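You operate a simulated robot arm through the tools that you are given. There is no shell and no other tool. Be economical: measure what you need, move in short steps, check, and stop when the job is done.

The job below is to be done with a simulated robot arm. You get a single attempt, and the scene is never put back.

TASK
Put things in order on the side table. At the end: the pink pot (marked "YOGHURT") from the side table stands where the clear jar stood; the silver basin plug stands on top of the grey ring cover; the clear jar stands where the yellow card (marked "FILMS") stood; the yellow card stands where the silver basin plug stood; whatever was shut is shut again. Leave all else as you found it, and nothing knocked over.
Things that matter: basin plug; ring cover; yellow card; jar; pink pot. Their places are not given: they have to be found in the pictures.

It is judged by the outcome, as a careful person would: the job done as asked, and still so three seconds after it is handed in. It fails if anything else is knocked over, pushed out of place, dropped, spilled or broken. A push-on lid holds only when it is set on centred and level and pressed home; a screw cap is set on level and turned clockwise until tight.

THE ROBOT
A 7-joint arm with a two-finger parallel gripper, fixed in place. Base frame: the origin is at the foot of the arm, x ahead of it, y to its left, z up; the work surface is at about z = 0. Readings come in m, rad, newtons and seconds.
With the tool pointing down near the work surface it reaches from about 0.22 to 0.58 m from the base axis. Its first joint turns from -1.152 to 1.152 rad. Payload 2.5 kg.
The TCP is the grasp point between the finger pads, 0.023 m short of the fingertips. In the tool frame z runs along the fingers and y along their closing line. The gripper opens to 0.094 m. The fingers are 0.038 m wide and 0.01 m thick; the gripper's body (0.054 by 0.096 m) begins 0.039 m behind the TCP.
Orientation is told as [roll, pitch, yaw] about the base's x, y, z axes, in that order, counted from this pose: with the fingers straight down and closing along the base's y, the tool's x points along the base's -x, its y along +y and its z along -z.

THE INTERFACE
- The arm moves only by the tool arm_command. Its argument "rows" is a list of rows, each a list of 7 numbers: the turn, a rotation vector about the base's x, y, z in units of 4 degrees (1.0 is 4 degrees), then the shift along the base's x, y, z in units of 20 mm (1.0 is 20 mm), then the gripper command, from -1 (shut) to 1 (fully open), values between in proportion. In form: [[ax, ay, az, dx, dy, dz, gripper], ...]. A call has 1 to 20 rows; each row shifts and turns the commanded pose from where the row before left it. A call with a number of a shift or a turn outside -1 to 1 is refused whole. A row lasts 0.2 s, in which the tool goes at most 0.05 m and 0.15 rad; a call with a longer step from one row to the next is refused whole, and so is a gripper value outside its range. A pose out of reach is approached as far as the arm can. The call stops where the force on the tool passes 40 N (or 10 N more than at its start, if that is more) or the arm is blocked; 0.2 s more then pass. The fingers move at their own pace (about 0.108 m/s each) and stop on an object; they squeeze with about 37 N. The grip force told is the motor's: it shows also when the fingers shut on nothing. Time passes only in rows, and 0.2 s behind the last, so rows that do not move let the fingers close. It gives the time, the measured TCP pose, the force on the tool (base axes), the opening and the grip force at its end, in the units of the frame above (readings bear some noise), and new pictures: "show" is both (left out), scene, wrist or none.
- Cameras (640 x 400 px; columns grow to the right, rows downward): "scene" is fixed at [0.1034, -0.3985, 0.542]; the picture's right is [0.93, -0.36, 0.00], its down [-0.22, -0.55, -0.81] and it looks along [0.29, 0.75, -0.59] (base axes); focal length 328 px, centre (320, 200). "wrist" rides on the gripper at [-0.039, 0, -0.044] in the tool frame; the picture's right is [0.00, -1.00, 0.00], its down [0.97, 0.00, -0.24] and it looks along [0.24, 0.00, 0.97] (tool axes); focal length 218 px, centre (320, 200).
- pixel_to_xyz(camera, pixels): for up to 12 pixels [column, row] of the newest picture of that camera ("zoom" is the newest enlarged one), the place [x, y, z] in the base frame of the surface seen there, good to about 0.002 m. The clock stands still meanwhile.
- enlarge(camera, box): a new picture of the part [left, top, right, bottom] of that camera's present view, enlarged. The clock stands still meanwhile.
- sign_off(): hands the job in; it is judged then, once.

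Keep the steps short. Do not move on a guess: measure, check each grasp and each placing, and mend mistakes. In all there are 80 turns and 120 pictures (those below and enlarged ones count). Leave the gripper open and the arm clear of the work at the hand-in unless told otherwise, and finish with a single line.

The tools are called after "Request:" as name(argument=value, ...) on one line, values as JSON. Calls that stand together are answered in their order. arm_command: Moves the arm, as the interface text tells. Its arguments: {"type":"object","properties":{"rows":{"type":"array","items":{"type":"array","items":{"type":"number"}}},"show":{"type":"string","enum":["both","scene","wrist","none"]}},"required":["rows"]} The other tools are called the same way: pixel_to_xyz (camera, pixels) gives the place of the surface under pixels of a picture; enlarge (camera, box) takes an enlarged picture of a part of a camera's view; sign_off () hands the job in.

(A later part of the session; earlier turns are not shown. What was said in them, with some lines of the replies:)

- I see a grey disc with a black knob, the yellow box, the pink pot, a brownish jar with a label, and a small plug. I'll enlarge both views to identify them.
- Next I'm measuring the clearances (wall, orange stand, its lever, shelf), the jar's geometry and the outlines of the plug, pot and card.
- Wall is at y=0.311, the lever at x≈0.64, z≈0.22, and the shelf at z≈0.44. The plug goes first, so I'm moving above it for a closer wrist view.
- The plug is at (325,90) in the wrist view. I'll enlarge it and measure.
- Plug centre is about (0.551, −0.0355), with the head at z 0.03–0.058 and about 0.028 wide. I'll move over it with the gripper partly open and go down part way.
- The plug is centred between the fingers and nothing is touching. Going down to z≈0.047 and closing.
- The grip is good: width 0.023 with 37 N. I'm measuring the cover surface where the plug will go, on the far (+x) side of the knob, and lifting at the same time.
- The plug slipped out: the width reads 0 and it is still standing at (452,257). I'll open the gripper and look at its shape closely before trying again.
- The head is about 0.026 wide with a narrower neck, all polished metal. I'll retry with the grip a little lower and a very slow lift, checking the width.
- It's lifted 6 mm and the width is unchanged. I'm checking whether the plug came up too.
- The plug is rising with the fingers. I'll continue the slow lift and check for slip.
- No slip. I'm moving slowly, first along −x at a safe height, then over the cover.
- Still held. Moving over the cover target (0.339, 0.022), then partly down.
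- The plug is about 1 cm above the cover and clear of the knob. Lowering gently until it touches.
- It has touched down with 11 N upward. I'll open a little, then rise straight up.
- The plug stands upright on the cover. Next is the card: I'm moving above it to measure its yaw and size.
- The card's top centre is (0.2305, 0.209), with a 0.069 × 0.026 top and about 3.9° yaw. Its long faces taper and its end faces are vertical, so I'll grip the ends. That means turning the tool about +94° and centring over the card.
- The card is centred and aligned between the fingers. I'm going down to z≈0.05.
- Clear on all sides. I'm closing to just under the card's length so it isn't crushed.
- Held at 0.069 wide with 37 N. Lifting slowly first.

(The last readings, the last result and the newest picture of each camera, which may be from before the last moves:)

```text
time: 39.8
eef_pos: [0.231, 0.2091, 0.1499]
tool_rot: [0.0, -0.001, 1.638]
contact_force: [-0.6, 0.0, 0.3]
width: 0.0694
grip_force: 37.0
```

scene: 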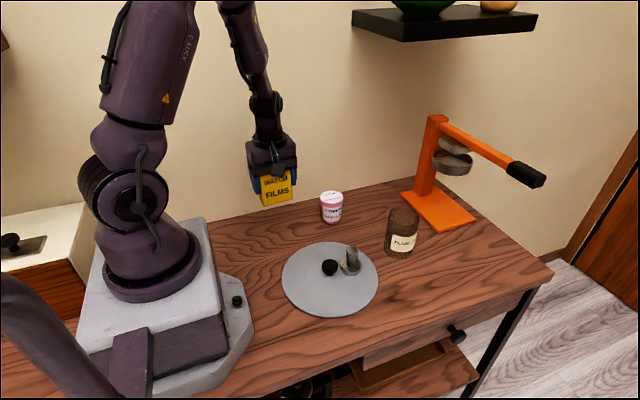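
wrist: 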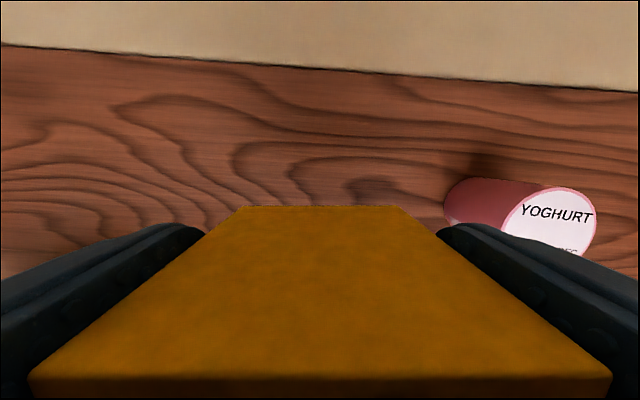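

The card is held steady. I'm carrying it at z≈0.17 to (0.50, −0.0355), then down to 0.10, staying clear of the lever and the jar.

Request:
arm_command(rows=[[0, 0, 0, 0.4, -0.4, 0.3, 0.35], [0, 0, 0, 0.7, -0.65, 0.3, 0.35], [0, 0, 0, 0.95, -0.86, 0.3, 0.35], [0, 0, 0, 0.95, -0.86, 0.1, 0.35], [0, 0, 0, 0.95, -0.86, 0, 0.35], [0, 0, 0, 0.95, -0.86, 0, 0.35], [0, 0, 0, 0.95, -0.86, 0, 0.35], [0, 0, 0, 0.95, -0.86, 0, 0.35], [0, 0, 0, 0.95, -0.86, 0, 0.35], [0, 0, 0, 0.95, -0.86, 0, 0.35], [0, 0, 0, 0.95, -0.86, 0, 0.35], [0, 0, 0, 0.95, -0.86, 0, 0.35], [0, 0, 0, 0.95, -0.86, 0, 0.35], [0, 0, 0, 0.95, -0.86, 0, 0.35], [0, 0, 0, 0.95, -0.86, 0, 0.35], [0, 0, 0, 0.7, -0.65, 0, 0.35], [0, 0, 0, 0.23, -0.2, 0, 0.35], [0, 0, 0, 0, 0, 0, 0.35]])

```text
time: 43.6
eef_pos: [0.52, -0.0514, 0.1695]
tool_rot: [0.0, -0.002, 1.638]
contact_force: [-0.4, 0.6, -0.5]
width: 0.0695
grip_force: 37.3
```

scene: 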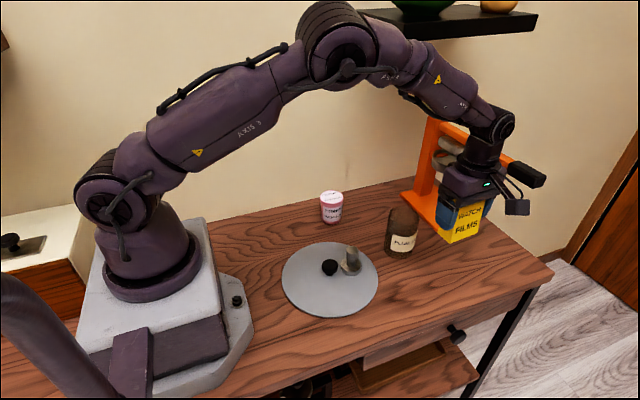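
wrist: 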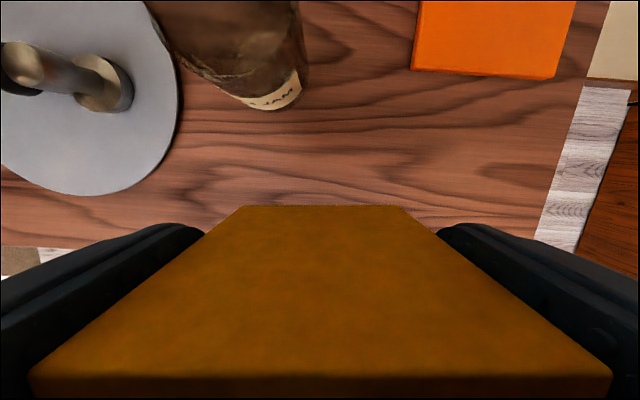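

I overshot slightly, to (0.520, −0.051), with no contact. Descending to 0.10, then shifting to (0.551, −0.0355).

Request:
arm_command(rows=[[0, 0, 0, 0, 0, -0.8, 0.35], [0, 0, 0, 0, 0, -0.9, 0.35], [0, 0, 0, 0, 0, -0.9, 0.35], [0, 0, 0, 0, 0, -0.9, 0.35], [0, 0, 0, 0.4, 0.2, 0, 0.35], [0, 0, 0, 0.4, 0.2, 0, 0.35], [0, 0, 0, 0.4, 0.2, 0, 0.35], [0, 0, 0, 0.35, 0.2, 0, 0.35], [0, 0, 0, 0, 0, -0.6, 0.35], [0, 0, 0, 0, 0, -0.6, 0.35], [0, 0, 0, 0, 0, -0.4, 0.35], [0, 0, 0, 0, 0, 0, 0.35]])

Request:
enlarge(camera="scene", box=[410, 200, 510, 290])

```text
time: 46.2
eef_pos: [0.5499, -0.0373, 0.0679]
tool_rot: [0.0, 0.001, 1.638]
contact_force: [-0.1, 0.1, -0.8]
width: 0.0695
grip_force: 37.3
```

scene: 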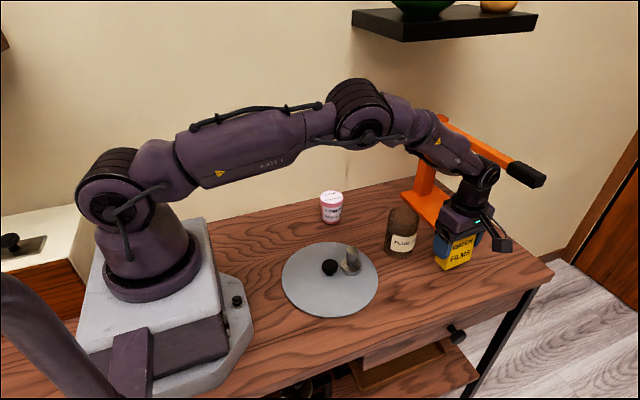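
wrist: 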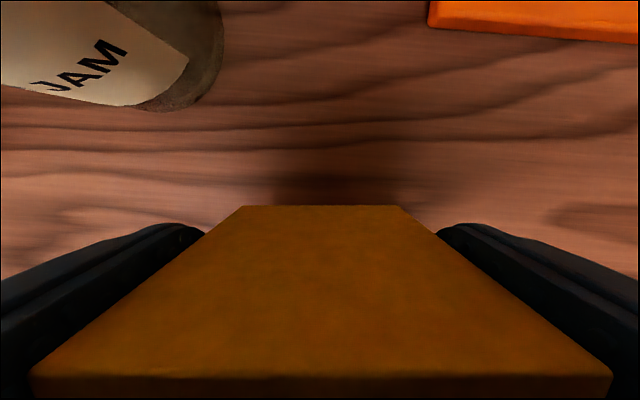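

```text
4.44 times, centred on (460, 245) of scene
```

zoom: 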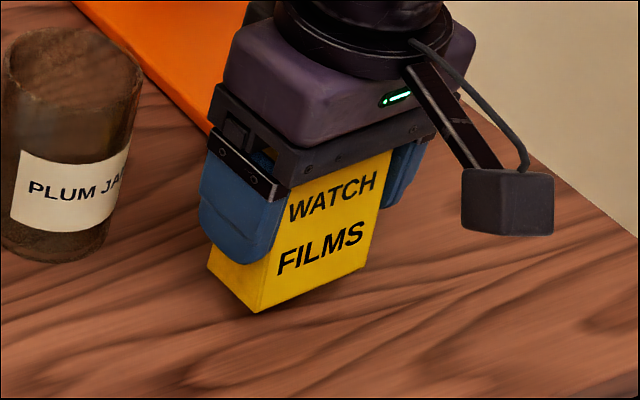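

Lowering: about 14 mm, then fine steps until contact.

Request:
arm_command(rows=[[0, 0, 0, 0.05, 0.07, -0.35, 0.35], [0, 0, 0, 0, 0, -0.3, 0.35], [0, 0, 0, 0, 0, -0.06, 0.35], [0, 0, 0, 0, 0, -0.06, 0.35], [0, 0, 0, 0, 0, -0.06, 0.35], [0, 0, 0, 0, 0, 0, 0.35]], show="none")

```text
time: 47.6
eef_pos: [0.5511, -0.0359, 0.0509]
tool_rot: [0.001, 0.0, 1.639]
contact_force: [0.3, 0.2, -0.1]
width: 0.0691
grip_force: 38.0
```

Request:
arm_command(rows=[[0, 0, 0, 0, 0, -0.05, 0.35], [0, 0, 0, 0, 0, 0, 0.35]], show="none")

```text
time: 48.2
eef_pos: [0.5516, -0.0358, 0.05]
tool_rot: [-0.001, -0.001, 1.64]
contact_force: [-0.3, 0.7, 0.0]
width: 0.0695
grip_force: 37.1
```

Request:
arm_command(rows=[[0, 0, 0, 0, 0, -0.04, 0.35], [0, 0, 0, 0, 0, 0, 0.35]], show="none")

Request:
enlarge(camera="scene", box=[430, 220, 490, 280])

```text
time: 48.8
eef_pos: [0.5514, -0.0339, 0.0507]
tool_rot: [0.0, 0.001, 1.64]
contact_force: [-2.5, 0.4, 7.5]
width: 0.0693
grip_force: 36.9
```

```text
6.67 times, centred on (460, 250) of scene
```

zoom: 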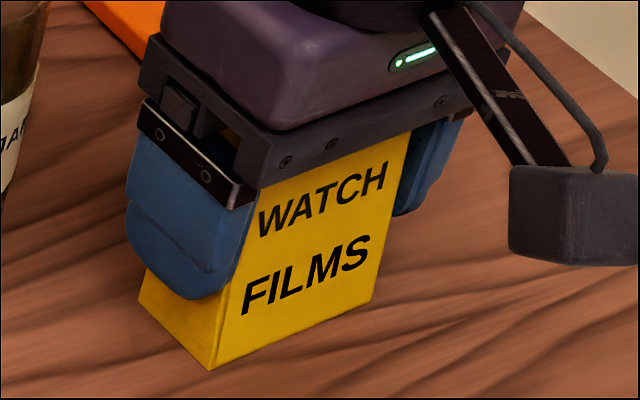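

Touched down with 7.5 N. Opening, rising, and backing away in −x before going higher.

Request:
arm_command(rows=[[0, 0, 0, 0, 0, 0.02, 0.6], [0, 0, 0, 0, 0, 0, 0.85], [0, 0, 0, 0, 0, 0, 0.85], [0, 0, 0, 0, 0, 0.3, 0.85], [0, 0, 0, 0, 0, 0.6, 0.85], [0, 0, 0, 0, 0, 0.8, 0.85], [0, 0, 0, 0, 0, 0.8, 0.85], [0, 0, 0, 0, 0, 0.8, 0.85], [0, 0, 0, -0.8, 0, 0.5, 0.85], [0, 0, 0, -0.8, 0, 0.8, 0.85], [0, 0, 0, -0.8, 0, 0.8, 0.85], [0, 0, 0, -0.8, 0, 0.8, 0.85], [0, 0, 0, 0, 0, 0, 0.85]])

Request:
enlarge(camera="scene", box=[380, 190, 490, 280])

```text
time: 51.6
eef_pos: [0.4865, -0.0345, 0.1734]
tool_rot: [0.0, 0.001, 1.639]
contact_force: [-0.3, -0.7, 0.1]
width: 0.087
grip_force: 0.0
```

scene: 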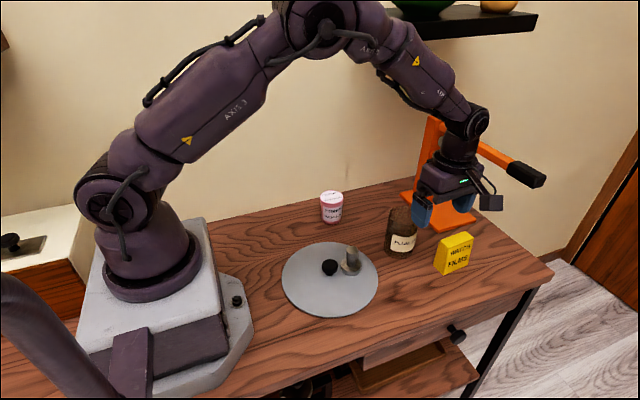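
wrist: 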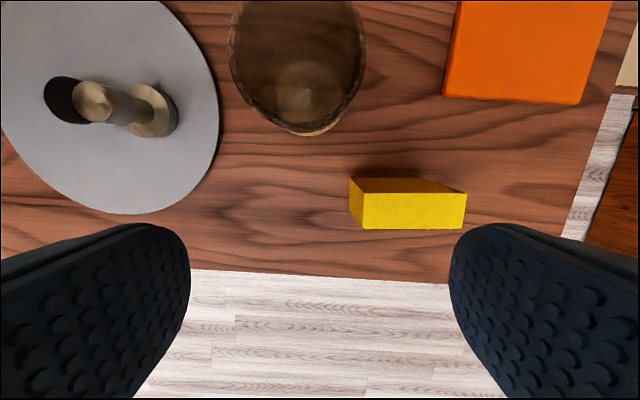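

```text
4.44 times, centred on (435, 235) of scene
```

zoom: 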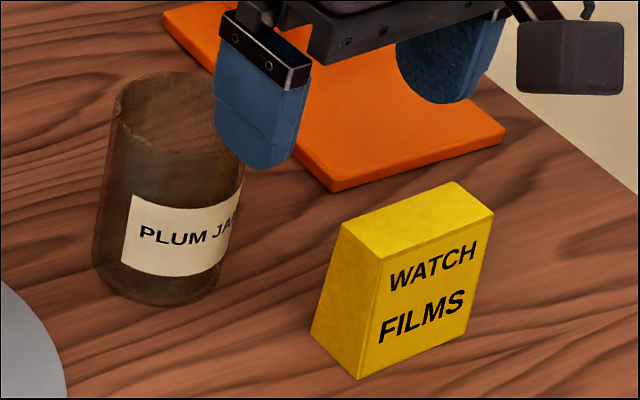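

The card stands well. Now the jar: I'll measure the rim in the wrist view.

Request:
enlarge(camera="wrist", box=[200, 0, 400, 150])

Request:
pixel_to_xyz(camera="wrist", pixels=[[229, 50], [365, 55], [310, 133], [270, 121], [345, 113], [300, 95], [235, 75], [362, 75], [230, 35], [364, 35]])

Request:
pixel_to_xyz(camera="scene", pixels=[[388, 212], [387, 220], [386, 240], [400, 222], [400, 240], [403, 246], [390, 250], [408, 254], [415, 225], [418, 232], [395, 235], [416, 240]])

```text
2.67 times, centred on (300, 75) of wrist
```

zoom: 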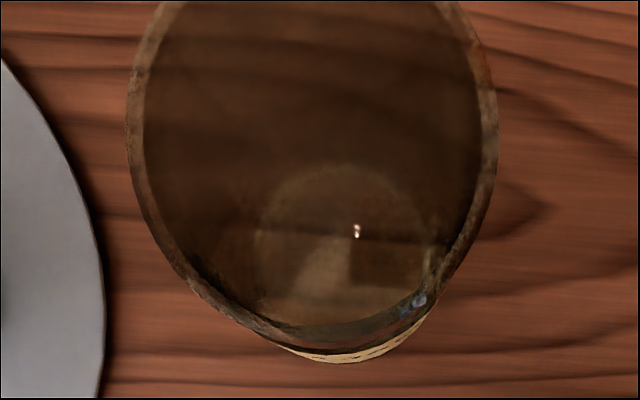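

```text
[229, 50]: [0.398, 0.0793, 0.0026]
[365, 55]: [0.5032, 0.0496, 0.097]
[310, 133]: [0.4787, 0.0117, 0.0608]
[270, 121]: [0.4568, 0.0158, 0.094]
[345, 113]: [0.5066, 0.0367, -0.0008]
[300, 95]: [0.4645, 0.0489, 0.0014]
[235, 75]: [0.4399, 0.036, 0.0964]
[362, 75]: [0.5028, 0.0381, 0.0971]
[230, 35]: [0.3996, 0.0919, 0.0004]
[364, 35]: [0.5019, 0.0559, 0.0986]
```

```text
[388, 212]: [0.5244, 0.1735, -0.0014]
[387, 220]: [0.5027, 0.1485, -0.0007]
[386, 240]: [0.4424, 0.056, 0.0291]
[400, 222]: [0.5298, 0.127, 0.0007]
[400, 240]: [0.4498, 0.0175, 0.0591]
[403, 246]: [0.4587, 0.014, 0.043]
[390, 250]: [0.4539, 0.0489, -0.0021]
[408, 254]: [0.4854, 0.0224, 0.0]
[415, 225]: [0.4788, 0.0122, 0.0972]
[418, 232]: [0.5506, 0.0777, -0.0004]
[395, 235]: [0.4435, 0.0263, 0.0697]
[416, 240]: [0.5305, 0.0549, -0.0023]
```

Jar centre is (0.470, 0.0475), radius 0.034, rim at z 0.097. Moving over it with the gripper fully open, then partly down.

Request:
arm_command(rows=[[0, 0, 0, -0.165, 0.82, 0, 1], [0, 0, 0, -0.165, 0.82, 0, 1], [0, 0, 0, -0.165, 0.82, 0, 1], [0, 0, 0, -0.165, 0.82, 0, 1], [0, 0, 0, -0.165, 0.82, 0, 1], [0, 0, 0, 0, 0, -0.8, 1], [0, 0, 0, 0, 0, -0.8, 1], [0, 0, 0, 0, 0, 0, 1]])

Request:
enlarge(camera="scene", box=[360, 170, 460, 270])

```text
time: 53.4
eef_pos: [0.471, 0.0462, 0.1418]
tool_rot: [0.0, 0.001, 1.639]
contact_force: [0.4, 0.0, 0.7]
width: 0.0939
grip_force: 0.1
```

scene: 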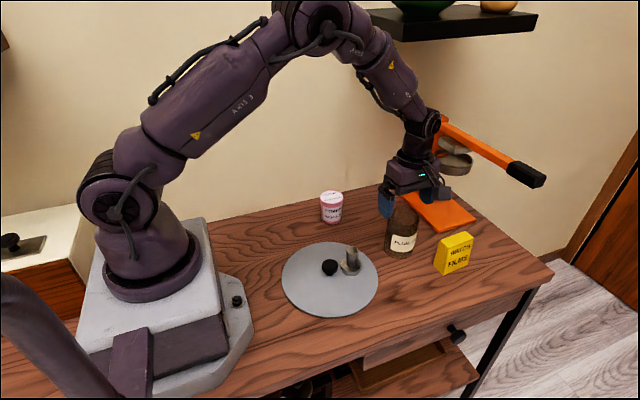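
wrist: 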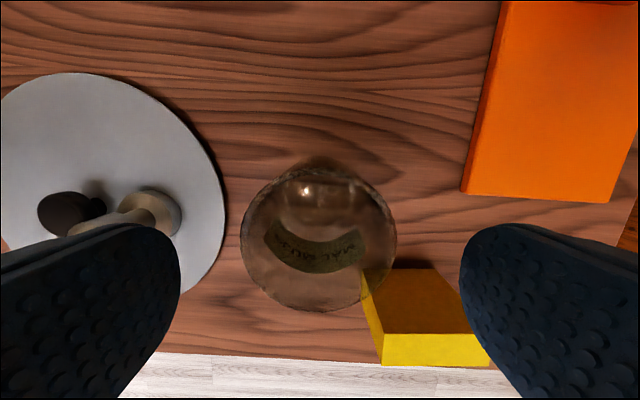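

```text
4.00 times, centred on (410, 220) of scene
```

zoom: 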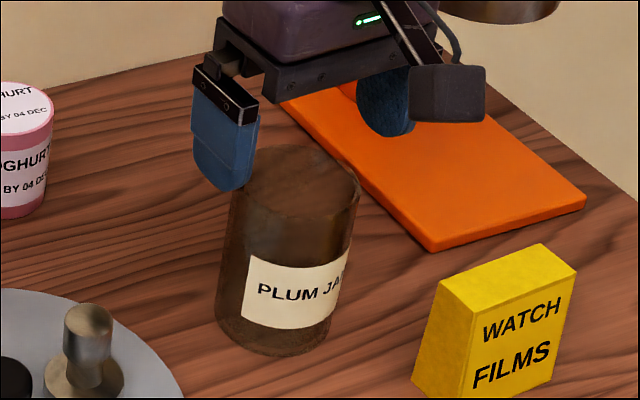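

Request:
enlarge(camera="wrist", box=[230, 145, 410, 325])

```text
2.22 times, centred on (320, 235) of wrist
```

zoom: 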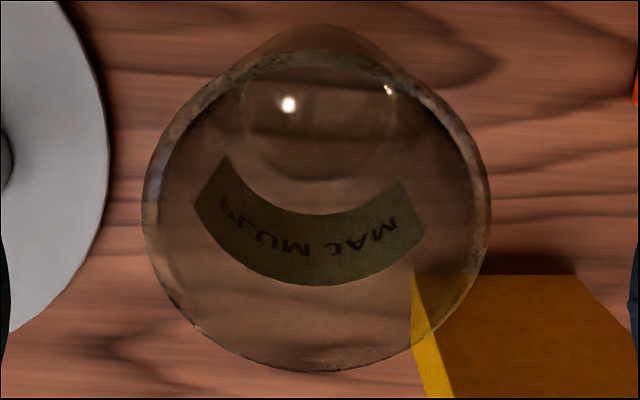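

Request:
pixel_to_xyz(camera="wrist", pixels=[[318, 168], [318, 169], [318, 310], [318, 311], [243, 235], [395, 235], [300, 309], [336, 309], [300, 170], [336, 170], [265, 195], [372, 195]])

```text
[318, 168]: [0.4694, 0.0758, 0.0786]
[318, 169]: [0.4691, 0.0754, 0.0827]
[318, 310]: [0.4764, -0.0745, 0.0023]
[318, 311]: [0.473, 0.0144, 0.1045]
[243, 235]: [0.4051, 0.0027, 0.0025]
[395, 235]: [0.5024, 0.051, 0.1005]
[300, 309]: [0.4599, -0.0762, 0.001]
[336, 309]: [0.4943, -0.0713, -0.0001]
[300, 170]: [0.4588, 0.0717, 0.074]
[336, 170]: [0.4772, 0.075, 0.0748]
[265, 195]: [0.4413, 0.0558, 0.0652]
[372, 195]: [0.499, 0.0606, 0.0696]
```

Jar centre is about (0.470, 0.045), rim about 0.10. I'm descending to z≈0.067 and closing with both fingers near.

Request:
arm_command(rows=[[0, 0, 0, -0.05, -0.06, -0.75, 1], [0, 0, 0, 0, 0, -0.75, 1], [0, 0, 0, 0, 0, -0.75, 1], [0, 0, 0, 0, 0, -0.75, 1], [0, 0, 0, 0, 0, -0.72, 1], [0, 0, 0, 0, 0, 0, 1]])

Request:
enlarge(camera="scene", box=[360, 170, 460, 270])

```text
time: 54.8
eef_pos: [0.4695, 0.0465, 0.0684]
tool_rot: [0.001, 0.001, 1.64]
contact_force: [0.7, 0.1, 0.3]
width: 0.0939
grip_force: 0.1
```

scene: 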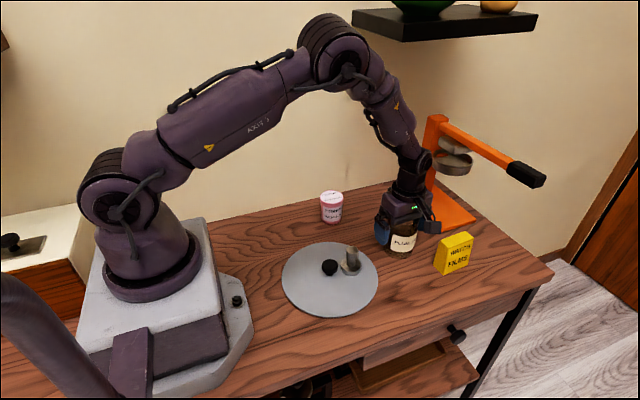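
wrist: 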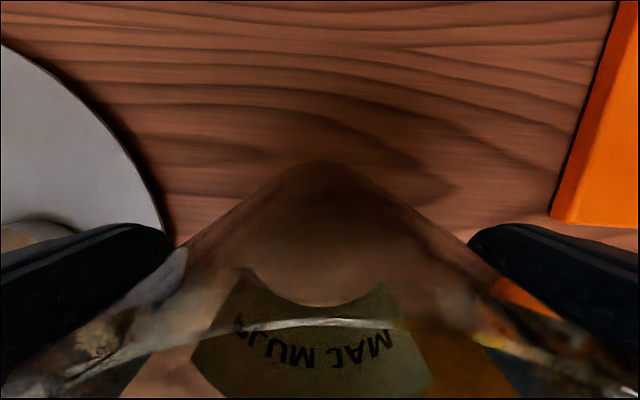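

```text
4.00 times, centred on (410, 220) of scene
```

zoom: 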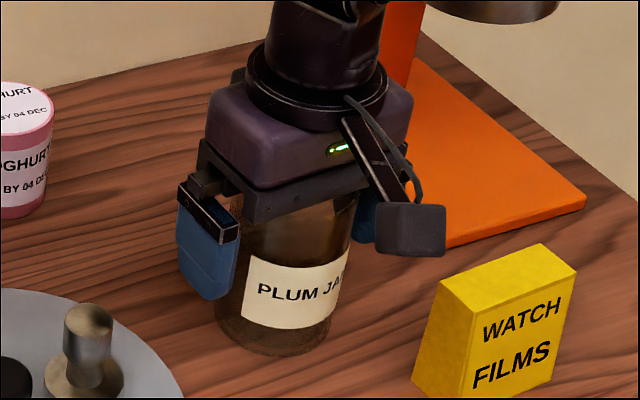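

Request:
arm_command(rows=[[0, 0, 0, 0, 0, 0, 0.7], [0, 0, 0, 0, 0, 0, 0.3], [0, 0, 0, 0, 0, 0, 0.3], [0, 0, 0, 0, 0, 0, 0.3], [0, 0, 0, 0, 0, 0, 0.3]])

```text
time: 56.0
eef_pos: [0.4698, 0.0453, 0.0681]
tool_rot: [0.0, 0.001, 1.639]
contact_force: [-0.2, 0.5, 0.7]
width: 0.0629
grip_force: 36.9
```

scene: 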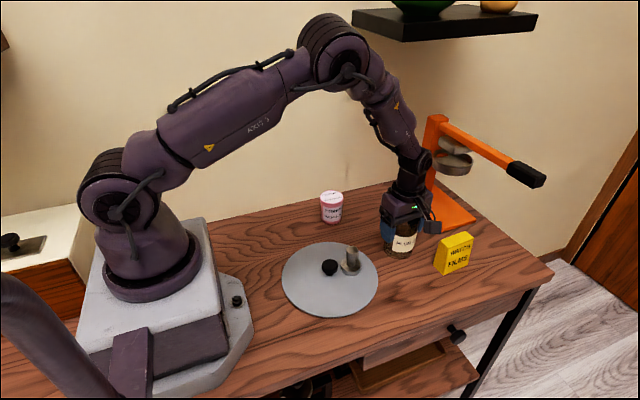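
wrist: 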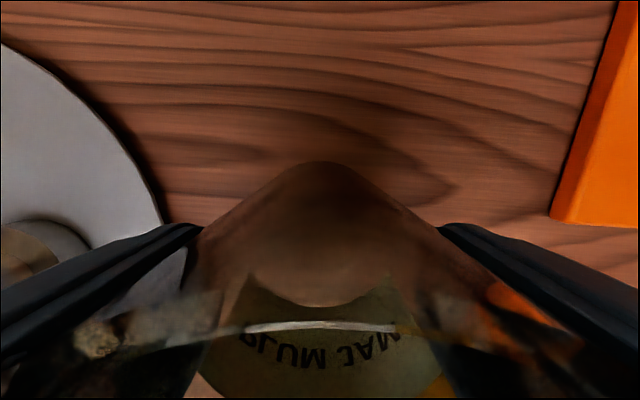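

Gripped at 0.063 with 37 N. Slow lift.

Request:
arm_command(rows=[[0, 0, 0, 0, 0, 0, 0], [0, 0, 0, 0, 0, 0.1, 0], [0, 0, 0, 0, 0, 0.1, 0], [0, 0, 0, 0, 0, 0.15, 0], [0, 0, 0, 0, 0, 0.2, 0], [0, 0, 0, 0, 0, 0.2, 0], [0, 0, 0, 0, 0, 0.25, 0], [0, 0, 0, 0, 0, 0.25, 0], [0, 0, 0, 0, 0, 0.25, 0], [0, 0, 0, 0, 0, 0, 0]])

Request:
enlarge(camera="scene", box=[360, 170, 460, 270])

```text
time: 58.2
eef_pos: [0.4692, 0.0454, 0.0987]
tool_rot: [0.0, 0.001, 1.638]
contact_force: [0.4, 0.5, -2.2]
width: 0.0633
grip_force: 36.8
```

scene: 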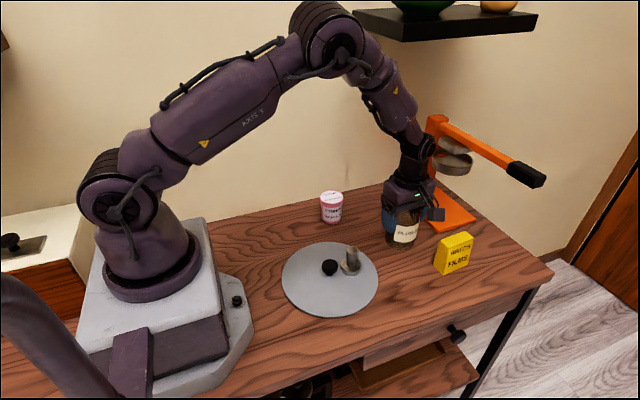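
wrist: 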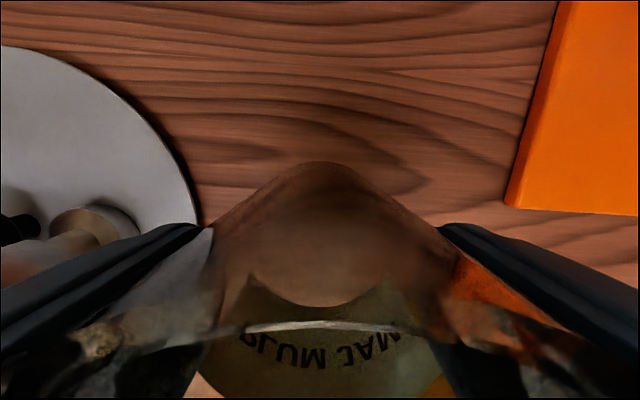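

```text
4.00 times, centred on (410, 220) of scene
```

zoom: 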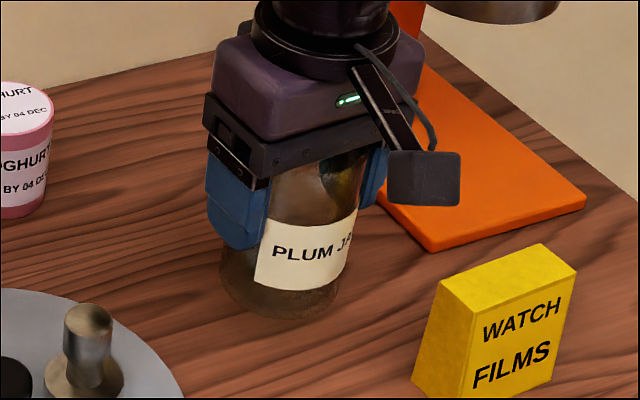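

The jar is up with no slip. Raising further, then carrying it toward (0.2305, 0.209).

Request:
arm_command(rows=[[0, 0, 0, 0, 0, 0.3, 0], [0, 0, 0, 0, 0, 0.45, 0], [0, 0, 0, 0, 0, 0.5, 0], [0, 0, 0, 0, 0, 0.5, 0], [0, 0, 0, 0, 0, 0.5, 0], [0, 0, 0, -0.2, 0.14, 0.4, 0], [0, 0, 0, -0.4, 0.28, 0.2, 0], [0, 0, 0, -0.6, 0.41, 0, 0], [0, 0, 0, -0.7, 0.48, 0, 0], [0, 0, 0, -0.7, 0.48, 0, 0], [0, 0, 0, -0.7, 0.48, 0, 0], [0, 0, 0, -0.7, 0.48, 0, 0], [0, 0, 0, -0.7, 0.48, 0, 0], [0, 0, 0, -0.7, 0.48, 0, 0], [0, 0, 0, -0.7, 0.48, 0, 0], [0, 0, 0, -0.7, 0.48, 0, 0], [0, 0, 0, -0.7, 0.48, 0, 0], [0, 0, 0, -0.7, 0.48, 0, 0], [0, 0, 0, -0.7, 0.48, 0, 0], [0, 0, 0, -0.4, 0.28, 0, 0]], show="scene")

```text
time: 62.4
eef_pos: [0.2824, 0.1747, 0.1552]
tool_rot: [0.001, 0.001, 1.639]
contact_force: [-0.2, 0.4, -3.0]
width: 0.0633
grip_force: 36.8
```

scene: 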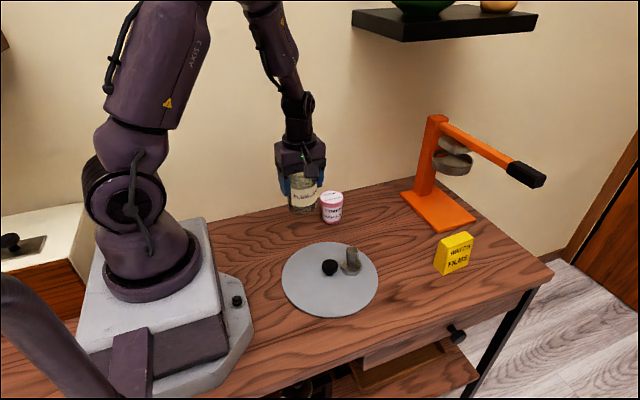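

Continue to above the target and lower to about 1 cm above the table.

Request:
arm_command(rows=[[0, 0, 0, -0.52, 0.345, 0, 0], [0, 0, 0, -0.52, 0.345, 0, 0], [0, 0, 0, -0.52, 0.345, 0, 0], [0, 0, 0, -0.52, 0.345, 0, 0], [0, 0, 0, -0.52, 0.345, 0, 0], [0, 0, 0, 0, 0, -0.3, 0], [0, 0, 0, 0, 0, -0.5, 0], [0, 0, 0, 0, 0, -0.5, 0], [0, 0, 0, 0, 0, -0.5, 0], [0, 0, 0, 0, 0, -0.5, 0], [0, 0, 0, 0, 0, -0.5, 0], [0, 0, 0, 0, 0, -0.5, 0], [0, 0, 0, 0, 0, -0.3, 0], [0, 0, 0, 0, 0, -0.2, 0], [0, 0, 0, 0, 0, 0, 0]])

```text
time: 65.6
eef_pos: [0.2315, 0.2081, 0.0784]
tool_rot: [0.0, 0.0, 1.639]
contact_force: [0.1, 0.0, -2.8]
width: 0.0635
grip_force: 37.3
```

scene: 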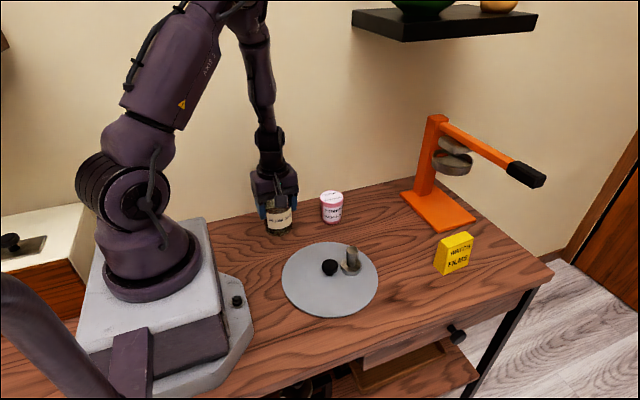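
wrist: 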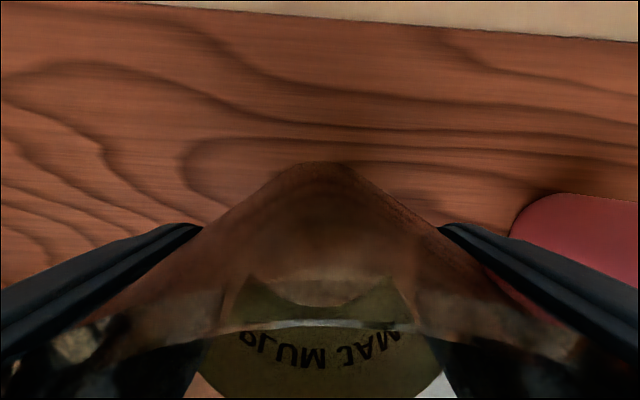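

Lowering the last 1 cm in small steps.

Request:
arm_command(rows=[[0, 0, 0, -0.03, 0.02, -0.15, 0], [0, 0, 0, 0, 0, -0.12, 0], [0, 0, 0, 0, 0, -0.1, 0], [0, 0, 0, 0, 0, -0.06, 0], [0, 0, 0, 0, 0, -0.05, 0], [0, 0, 0, 0, 0, 0, 0]], show="none")

```text
time: 67.0
eef_pos: [0.23, 0.2077, 0.0698]
tool_rot: [0.001, 0.001, 1.64]
contact_force: [-0.1, 0.9, -2.4]
width: 0.0633
grip_force: 36.8
```

Request:
arm_command(rows=[[0, 0, 0, 0, 0, -0.05, 0], [0, 0, 0, 0, 0, -0.04, 0], [0, 0, 0, 0, 0, -0.03, 0], [0, 0, 0, 0, 0, 0, 0]], show="none")

```text
time: 68.0
eef_pos: [0.2301, 0.2085, 0.067]
tool_rot: [-0.002, 0.0, 1.64]
contact_force: [-5.3, -3.4, 22.2]
width: 0.0633
grip_force: 36.0
```

Contact at 22 N. I'll ease up slightly, open and rise.

Request:
arm_command(rows=[[0, 0, 0, 0, 0, 0.04, 0], [0, 0, 0, 0, 0, 0, 0.5], [0, 0, 0, 0, 0, 0, 1], [0, 0, 0, 0, 0, 0, 1], [0, 0, 0, 0, 0, 0.3, 1], [0, 0, 0, 0, 0, 0.7, 1], [0, 0, 0, 0, 0, 1, 1], [0, 0, 0, 0, 0, 1, 1], [0, 0, 0, 0, 0, 1, 1], [0, 0, 0, 0, 0, 1, 1], [0, 0, 0, 0, 0, 1, 1], [0, 0, 0, 0, 0, 0, 1]])

Request:
enlarge(camera="scene", box=[240, 170, 360, 250])

```text
time: 70.6
eef_pos: [0.2304, 0.2074, 0.1882]
tool_rot: [-0.001, 0.0, 1.64]
contact_force: [0.3, -0.6, -0.3]
width: 0.0942
grip_force: 0.0
```

scene: 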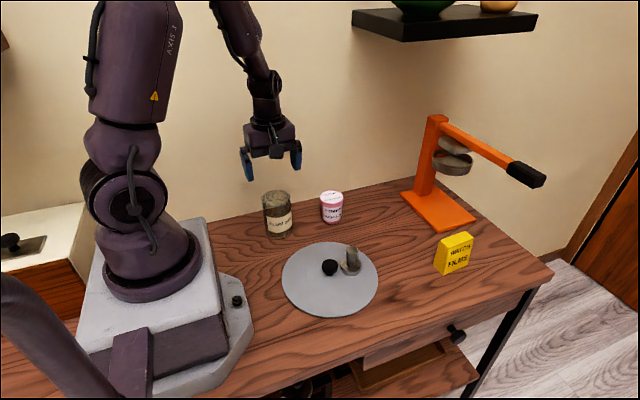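
wrist: 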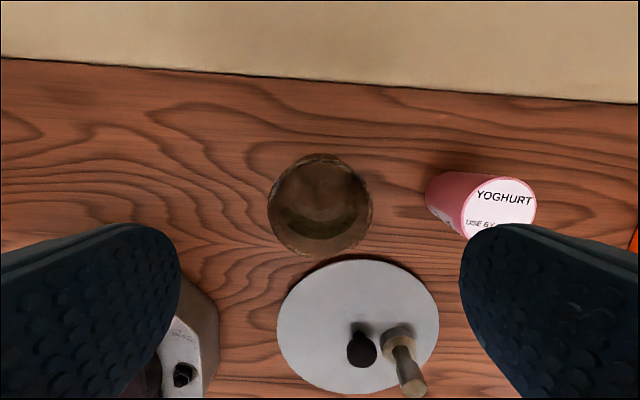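

```text
5.00 times, centred on (300, 210) of scene
```

zoom: 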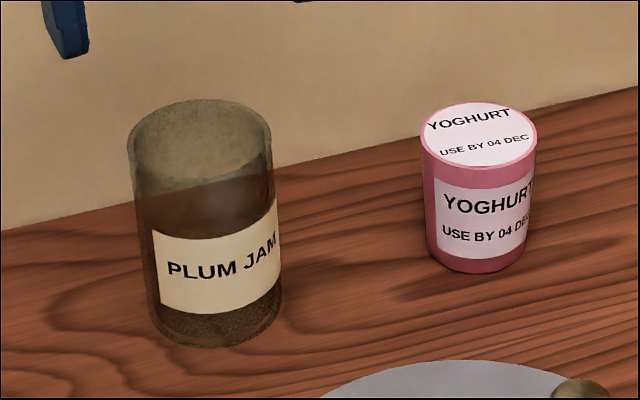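

The jar is in place. Now the pot: moving above it.

Request:
arm_command(rows=[[0, 0, 0, 0.8, 0, 0, 1], [0, 0, 0, 0.9, 0, 0, 1], [0, 0, 0, 0.9, 0, 0, 1], [0, 0, 0, 0.9, 0, 0, 1], [0, 0, 0, 0.9, 0, 0, 1], [0, 0, 0, 0.9, 0, 0, 1], [0, 0, 0, 0.9, 0, 0, 1], [0, 0, 0, 0.8, 0, 0, 1], [0, 0, 0, 0, 0, 0, 1]], show="wrist")

Request:
enlarge(camera="wrist", box=[230, 130, 410, 290])

```text
time: 72.6
eef_pos: [0.3701, 0.2077, 0.1884]
tool_rot: [0.0, 0.0, 1.64]
contact_force: [-0.8, -0.8, -0.5]
width: 0.0939
grip_force: 0.1
```

wrist: 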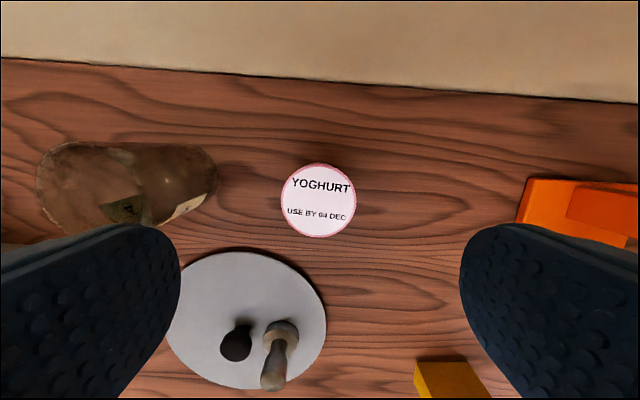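

```text
2.50 times, centred on (320, 210) of wrist
```

zoom: 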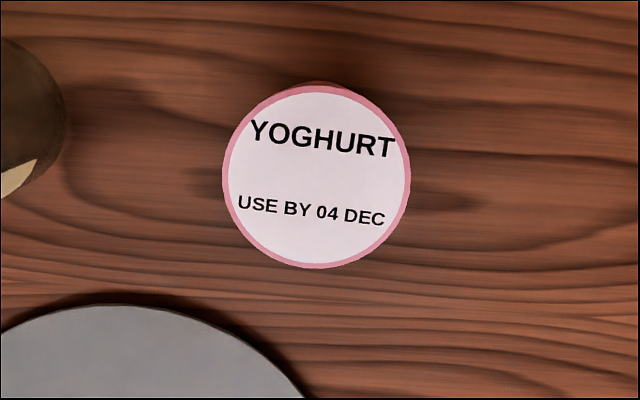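

Request:
pixel_to_xyz(camera="wrist", pixels=[[318, 200], [284, 200], [353, 200], [318, 167], [318, 235]])

Request:
pixel_to_xyz(camera="scene", pixels=[[332, 195], [332, 205], [332, 220], [323, 210], [341, 208]])

```text
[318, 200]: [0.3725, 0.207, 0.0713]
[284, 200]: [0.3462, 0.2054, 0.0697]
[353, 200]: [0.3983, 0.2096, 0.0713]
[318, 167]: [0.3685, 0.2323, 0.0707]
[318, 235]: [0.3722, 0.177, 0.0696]
```

```text
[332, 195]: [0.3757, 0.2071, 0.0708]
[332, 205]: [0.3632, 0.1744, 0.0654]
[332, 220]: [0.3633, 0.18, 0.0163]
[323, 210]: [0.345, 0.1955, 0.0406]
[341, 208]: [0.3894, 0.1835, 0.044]
```

Pot centre is (0.371, 0.2055), radius 0.027, top 0.071. I'm descending to z≈0.043 and closing.

Request:
arm_command(rows=[[0, 0, 0, 0.03, -0.1, -0.9, 0.8], [0, 0, 0, 0, 0, -0.9, 0.8], [0, 0, 0, 0, 0, -0.9, 0.8], [0, 0, 0, 0, 0, -0.9, 0.8], [0, 0, 0, 0, 0, -0.9, 0.8], [0, 0, 0, 0, 0, -0.9, 0.8], [0, 0, 0, 0, 0, -0.9, 0.8], [0, 0, 0, 0, 0, -0.9, 0.8], [0, 0, 0, 0, 0, 0, 0.8], [0, 0, 0, 0, 0, 0, -0.1], [0, 0, 0, 0, 0, 0, -0.1], [0, 0, 0, 0, 0, 0, -0.1], [0, 0, 0, 0, 0, 0, -0.1]])

Request:
enlarge(camera="scene", box=[290, 170, 380, 240])

```text
time: 75.4
eef_pos: [0.3695, 0.2065, 0.0432]
tool_rot: [0.0, -0.002, 1.639]
contact_force: [0.1, 0.0, 0.2]
width: 0.0566
grip_force: 37.0
```

scene: 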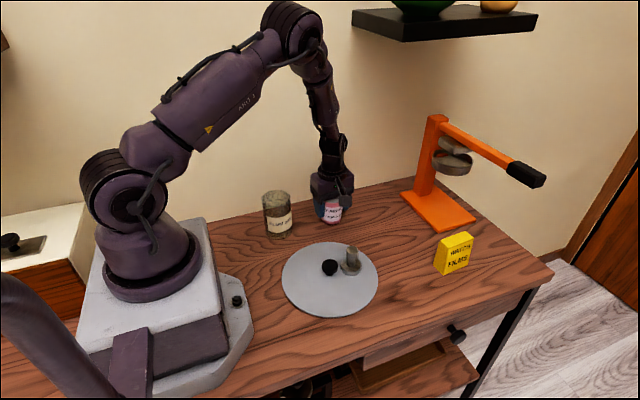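
wrist: 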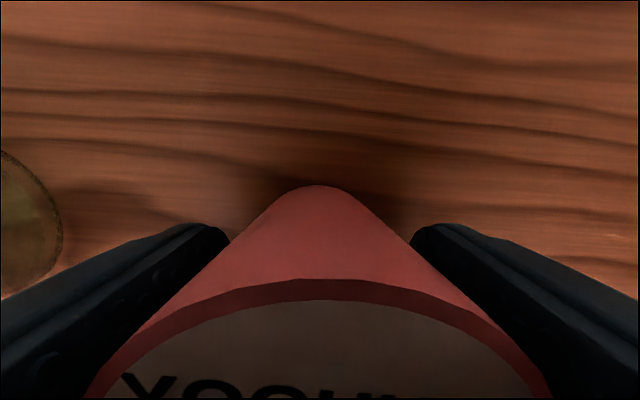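

```text
5.71 times, centred on (335, 205) of scene
```

zoom: 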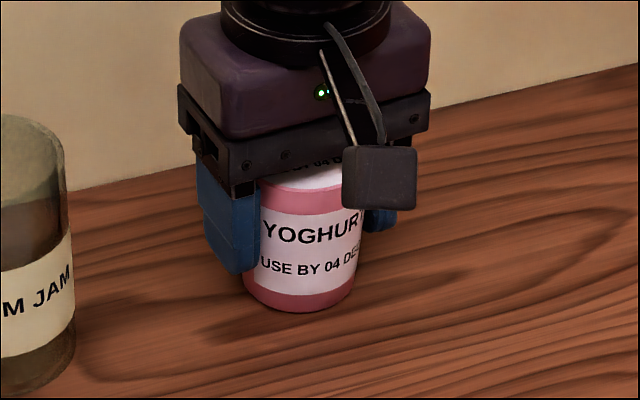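

Gripped at 0.0566. Slow lift.

Request:
arm_command(rows=[[0, 0, 0, 0, 0, 0.1, -0.2], [0, 0, 0, 0, 0, 0.15, -0.2], [0, 0, 0, 0, 0, 0.2, -0.2], [0, 0, 0, 0, 0, 0.25, -0.2], [0, 0, 0, 0, 0, 0.3, -0.2], [0, 0, 0, 0, 0, 0.3, -0.2], [0, 0, 0, 0, 0, 0.4, -0.2], [0, 0, 0, 0, 0, 0.4, -0.2], [0, 0, 0, 0, 0, 0.4, -0.2], [0, 0, 0, 0, 0, 0.4, -0.2], [0, 0, 0, 0, 0, 0.4, -0.2], [0, 0, 0, 0, 0, 0.2, -0.2], [0, 0, 0, 0, 0, 0, -0.2]], show="none")

Request:
enlarge(camera="scene", box=[290, 140, 380, 240])

```text
time: 78.2
eef_pos: [0.3716, 0.2066, 0.1138]
tool_rot: [-0.001, 0.001, 1.64]
contact_force: [-0.7, -0.2, -1.1]
width: 0.0566
grip_force: 36.9
```

```text
4.00 times, centred on (335, 190) of scene
```

zoom: 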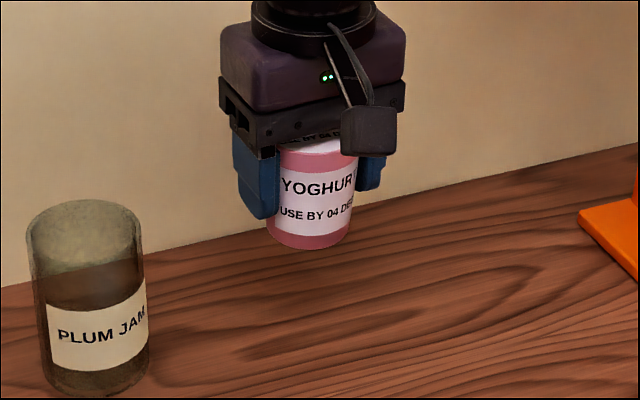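

Secure. Carrying it to the jar's old place (0.470, 0.0455), then lowering to about 1 cm above the table.

Request:
arm_command(rows=[[0, 0, 0, 0.15, -0.25, 0, -0.2], [0, 0, 0, 0.31, -0.5, 0, -0.2], [0, 0, 0, 0.35, -0.57, 0, -0.2], [0, 0, 0, 0.35, -0.57, 0, -0.2], [0, 0, 0, 0.35, -0.57, 0, -0.2], [0, 0, 0, 0.35, -0.57, 0, -0.2], [0, 0, 0, 0.35, -0.57, 0, -0.2], [0, 0, 0, 0.35, -0.57, 0, -0.2], [0, 0, 0, 0.35, -0.57, 0, -0.2], [0, 0, 0, 0.35, -0.57, 0, -0.2], [0, 0, 0, 0.35, -0.57, 0, -0.2], [0, 0, 0, 0.35, -0.57, 0, -0.2], [0, 0, 0, 0.35, -0.57, 0, -0.2], [0, 0, 0, 0.35, -0.57, 0, -0.2], [0, 0, 0, 0.31, -0.5, 0, -0.2], [0, 0, 0, 0, 0, 0, -0.2]], show="scene")

```text
time: 81.6
eef_pos: [0.4708, 0.0453, 0.1133]
tool_rot: [0.0, 0.001, 1.641]
contact_force: [0.3, 0.3, -1.6]
width: 0.0568
grip_force: 37.0
```

scene: 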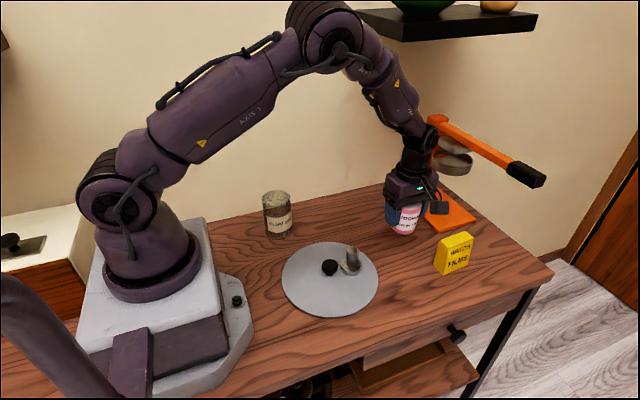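

Lowering to just above the table.

Request:
arm_command(rows=[[0, 0, 0, -0.03, 0, -0.4, -0.2], [0, 0, 0, 0, 0, -0.5, -0.2], [0, 0, 0, 0, 0, -0.5, -0.2], [0, 0, 0, 0, 0, -0.5, -0.2], [0, 0, 0, 0, 0, -0.5, -0.2], [0, 0, 0, 0, 0, -0.5, -0.2], [0, 0, 0, 0, 0, -0.3, -0.2], [0, 0, 0, 0, 0, -0.15, -0.2], [0, 0, 0, 0, 0, -0.06, -0.2], [0, 0, 0, 0, 0, -0.05, -0.2], [0, 0, 0, 0, 0, 0, -0.2]], show="none")

```text
time: 84.0
eef_pos: [0.4699, 0.0448, 0.0439]
tool_rot: [-0.001, 0.0, 1.638]
contact_force: [0.0, 0.2, -1.4]
width: 0.0564
grip_force: 36.7
```

Request:
arm_command(rows=[[0, 0, 0, 0, 0, -0.05, -0.2], [0, 0, 0, 0, 0, -0.04, -0.2], [0, 0, 0, 0, 0, 0, -0.2]], show="none")

```text
time: 84.8
eef_pos: [0.4701, 0.045, 0.0434]
tool_rot: [0.0, 0.0, 1.639]
contact_force: [-3.0, -0.7, 5.8]
width: 0.0564
grip_force: 37.1
```

Contact. Opening and rising.

Request:
arm_command(rows=[[0, 0, 0, 0, 0, 0.02, 0.3], [0, 0, 0, 0, 0, 0, 0.8], [0, 0, 0, 0, 0, 0, 0.8], [0, 0, 0, 0, 0, 0.3, 0.8], [0, 0, 0, 0, 0, 0.7, 0.8], [0, 0, 0, 0, 0, 1, 0.8], [0, 0, 0, 0, 0, 1, 0.8], [0, 0, 0, 0, 0, 1, 0.8], [0, 0, 0, 0, 0, 1, 0.8], [0, 0, 0, -0.6, 0, 1, 0.8], [0, 0, 0, -0.8, 0, 1, 0.8], [0, 0, 0, -0.8, 0, 0.5, 1], [0, 0, 0, -0.8, 0, 0, 1], [0, 0, 0, -0.8, 0, 0, 1], [0, 0, 0, 0, 0, 0, 1]])

Request:
enlarge(camera="scene", box=[240, 170, 520, 340])

```text
time: 88.0
eef_pos: [0.3945, 0.0444, 0.1931]
tool_rot: [0.0, -0.001, 1.637]
contact_force: [1.2, -0.5, -0.1]
width: 0.0938
grip_force: 0.1
```

scene: 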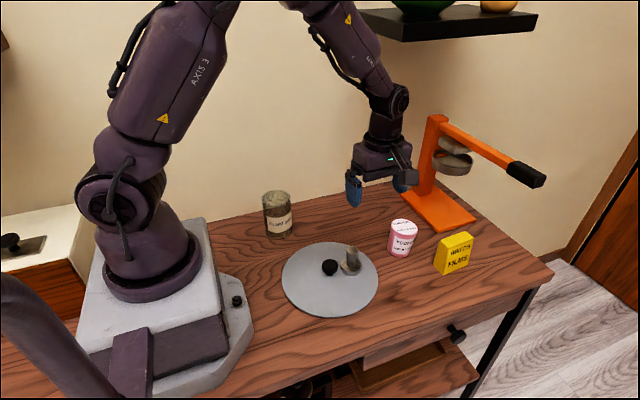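
wrist: 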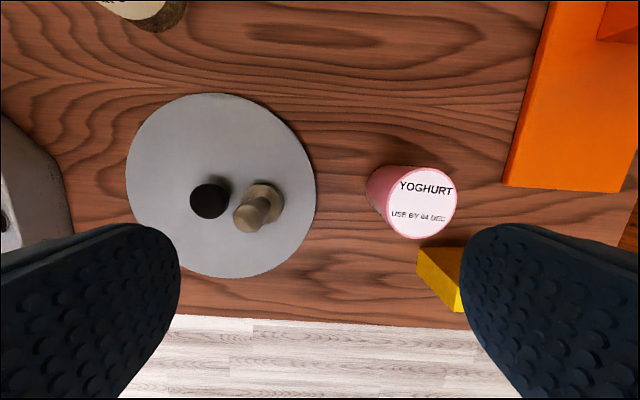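

```text
2.29 times, centred on (380, 255) of scene
```

zoom: 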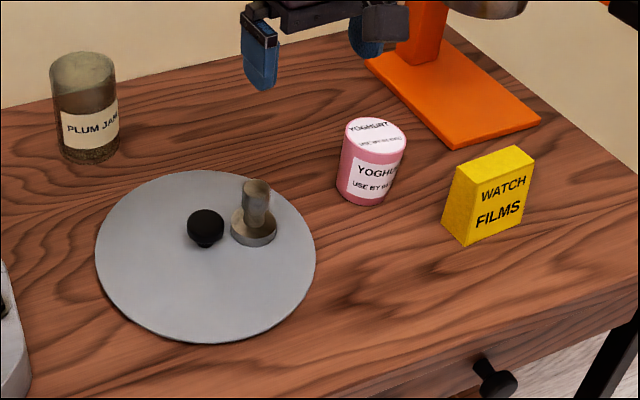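

Everything stands upright and nothing else has moved. One last position check of the pot, jar, card and plug.

Request:
pixel_to_xyz(camera="scene", pixels=[[404, 225], [459, 239], [352, 252], [278, 222]])

Request:
arm_command(rows=[[0, 0, 0, -0.5, 0.5, 0.8, 1], [0, 0, 0, -0.5, 0.5, 0.8, 1], [0, 0, 0, -0.5, 0.5, 0.8, 1], [0, 0, 0, 0, 0, 0, 1]], show="scene")

```text
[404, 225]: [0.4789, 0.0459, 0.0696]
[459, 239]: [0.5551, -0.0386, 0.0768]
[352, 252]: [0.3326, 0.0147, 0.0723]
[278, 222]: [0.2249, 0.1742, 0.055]
```

```text
time: 89.0
eef_pos: [0.3631, 0.0759, 0.241]
tool_rot: [0.001, 0.001, 1.639]
contact_force: [-0.3, -0.2, -0.3]
width: 0.094
grip_force: 0.1
```

scene: 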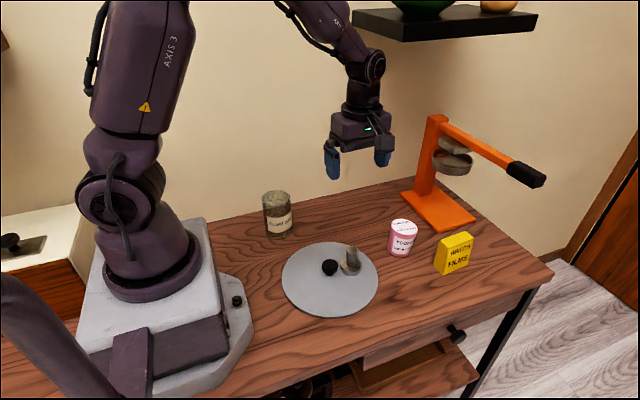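

All pieces are in place, the gripper is open and the arm is clear. Handing in.

Request:
sign_off()

```text
The job is handed in.
```

The pot is where the jar stood, the jar where the card stood, the card where the plug stood, and the plug is on the grey ring cover; all four stand upright, nothing else was moved, and I opened nothing, so nothing needed shutting.
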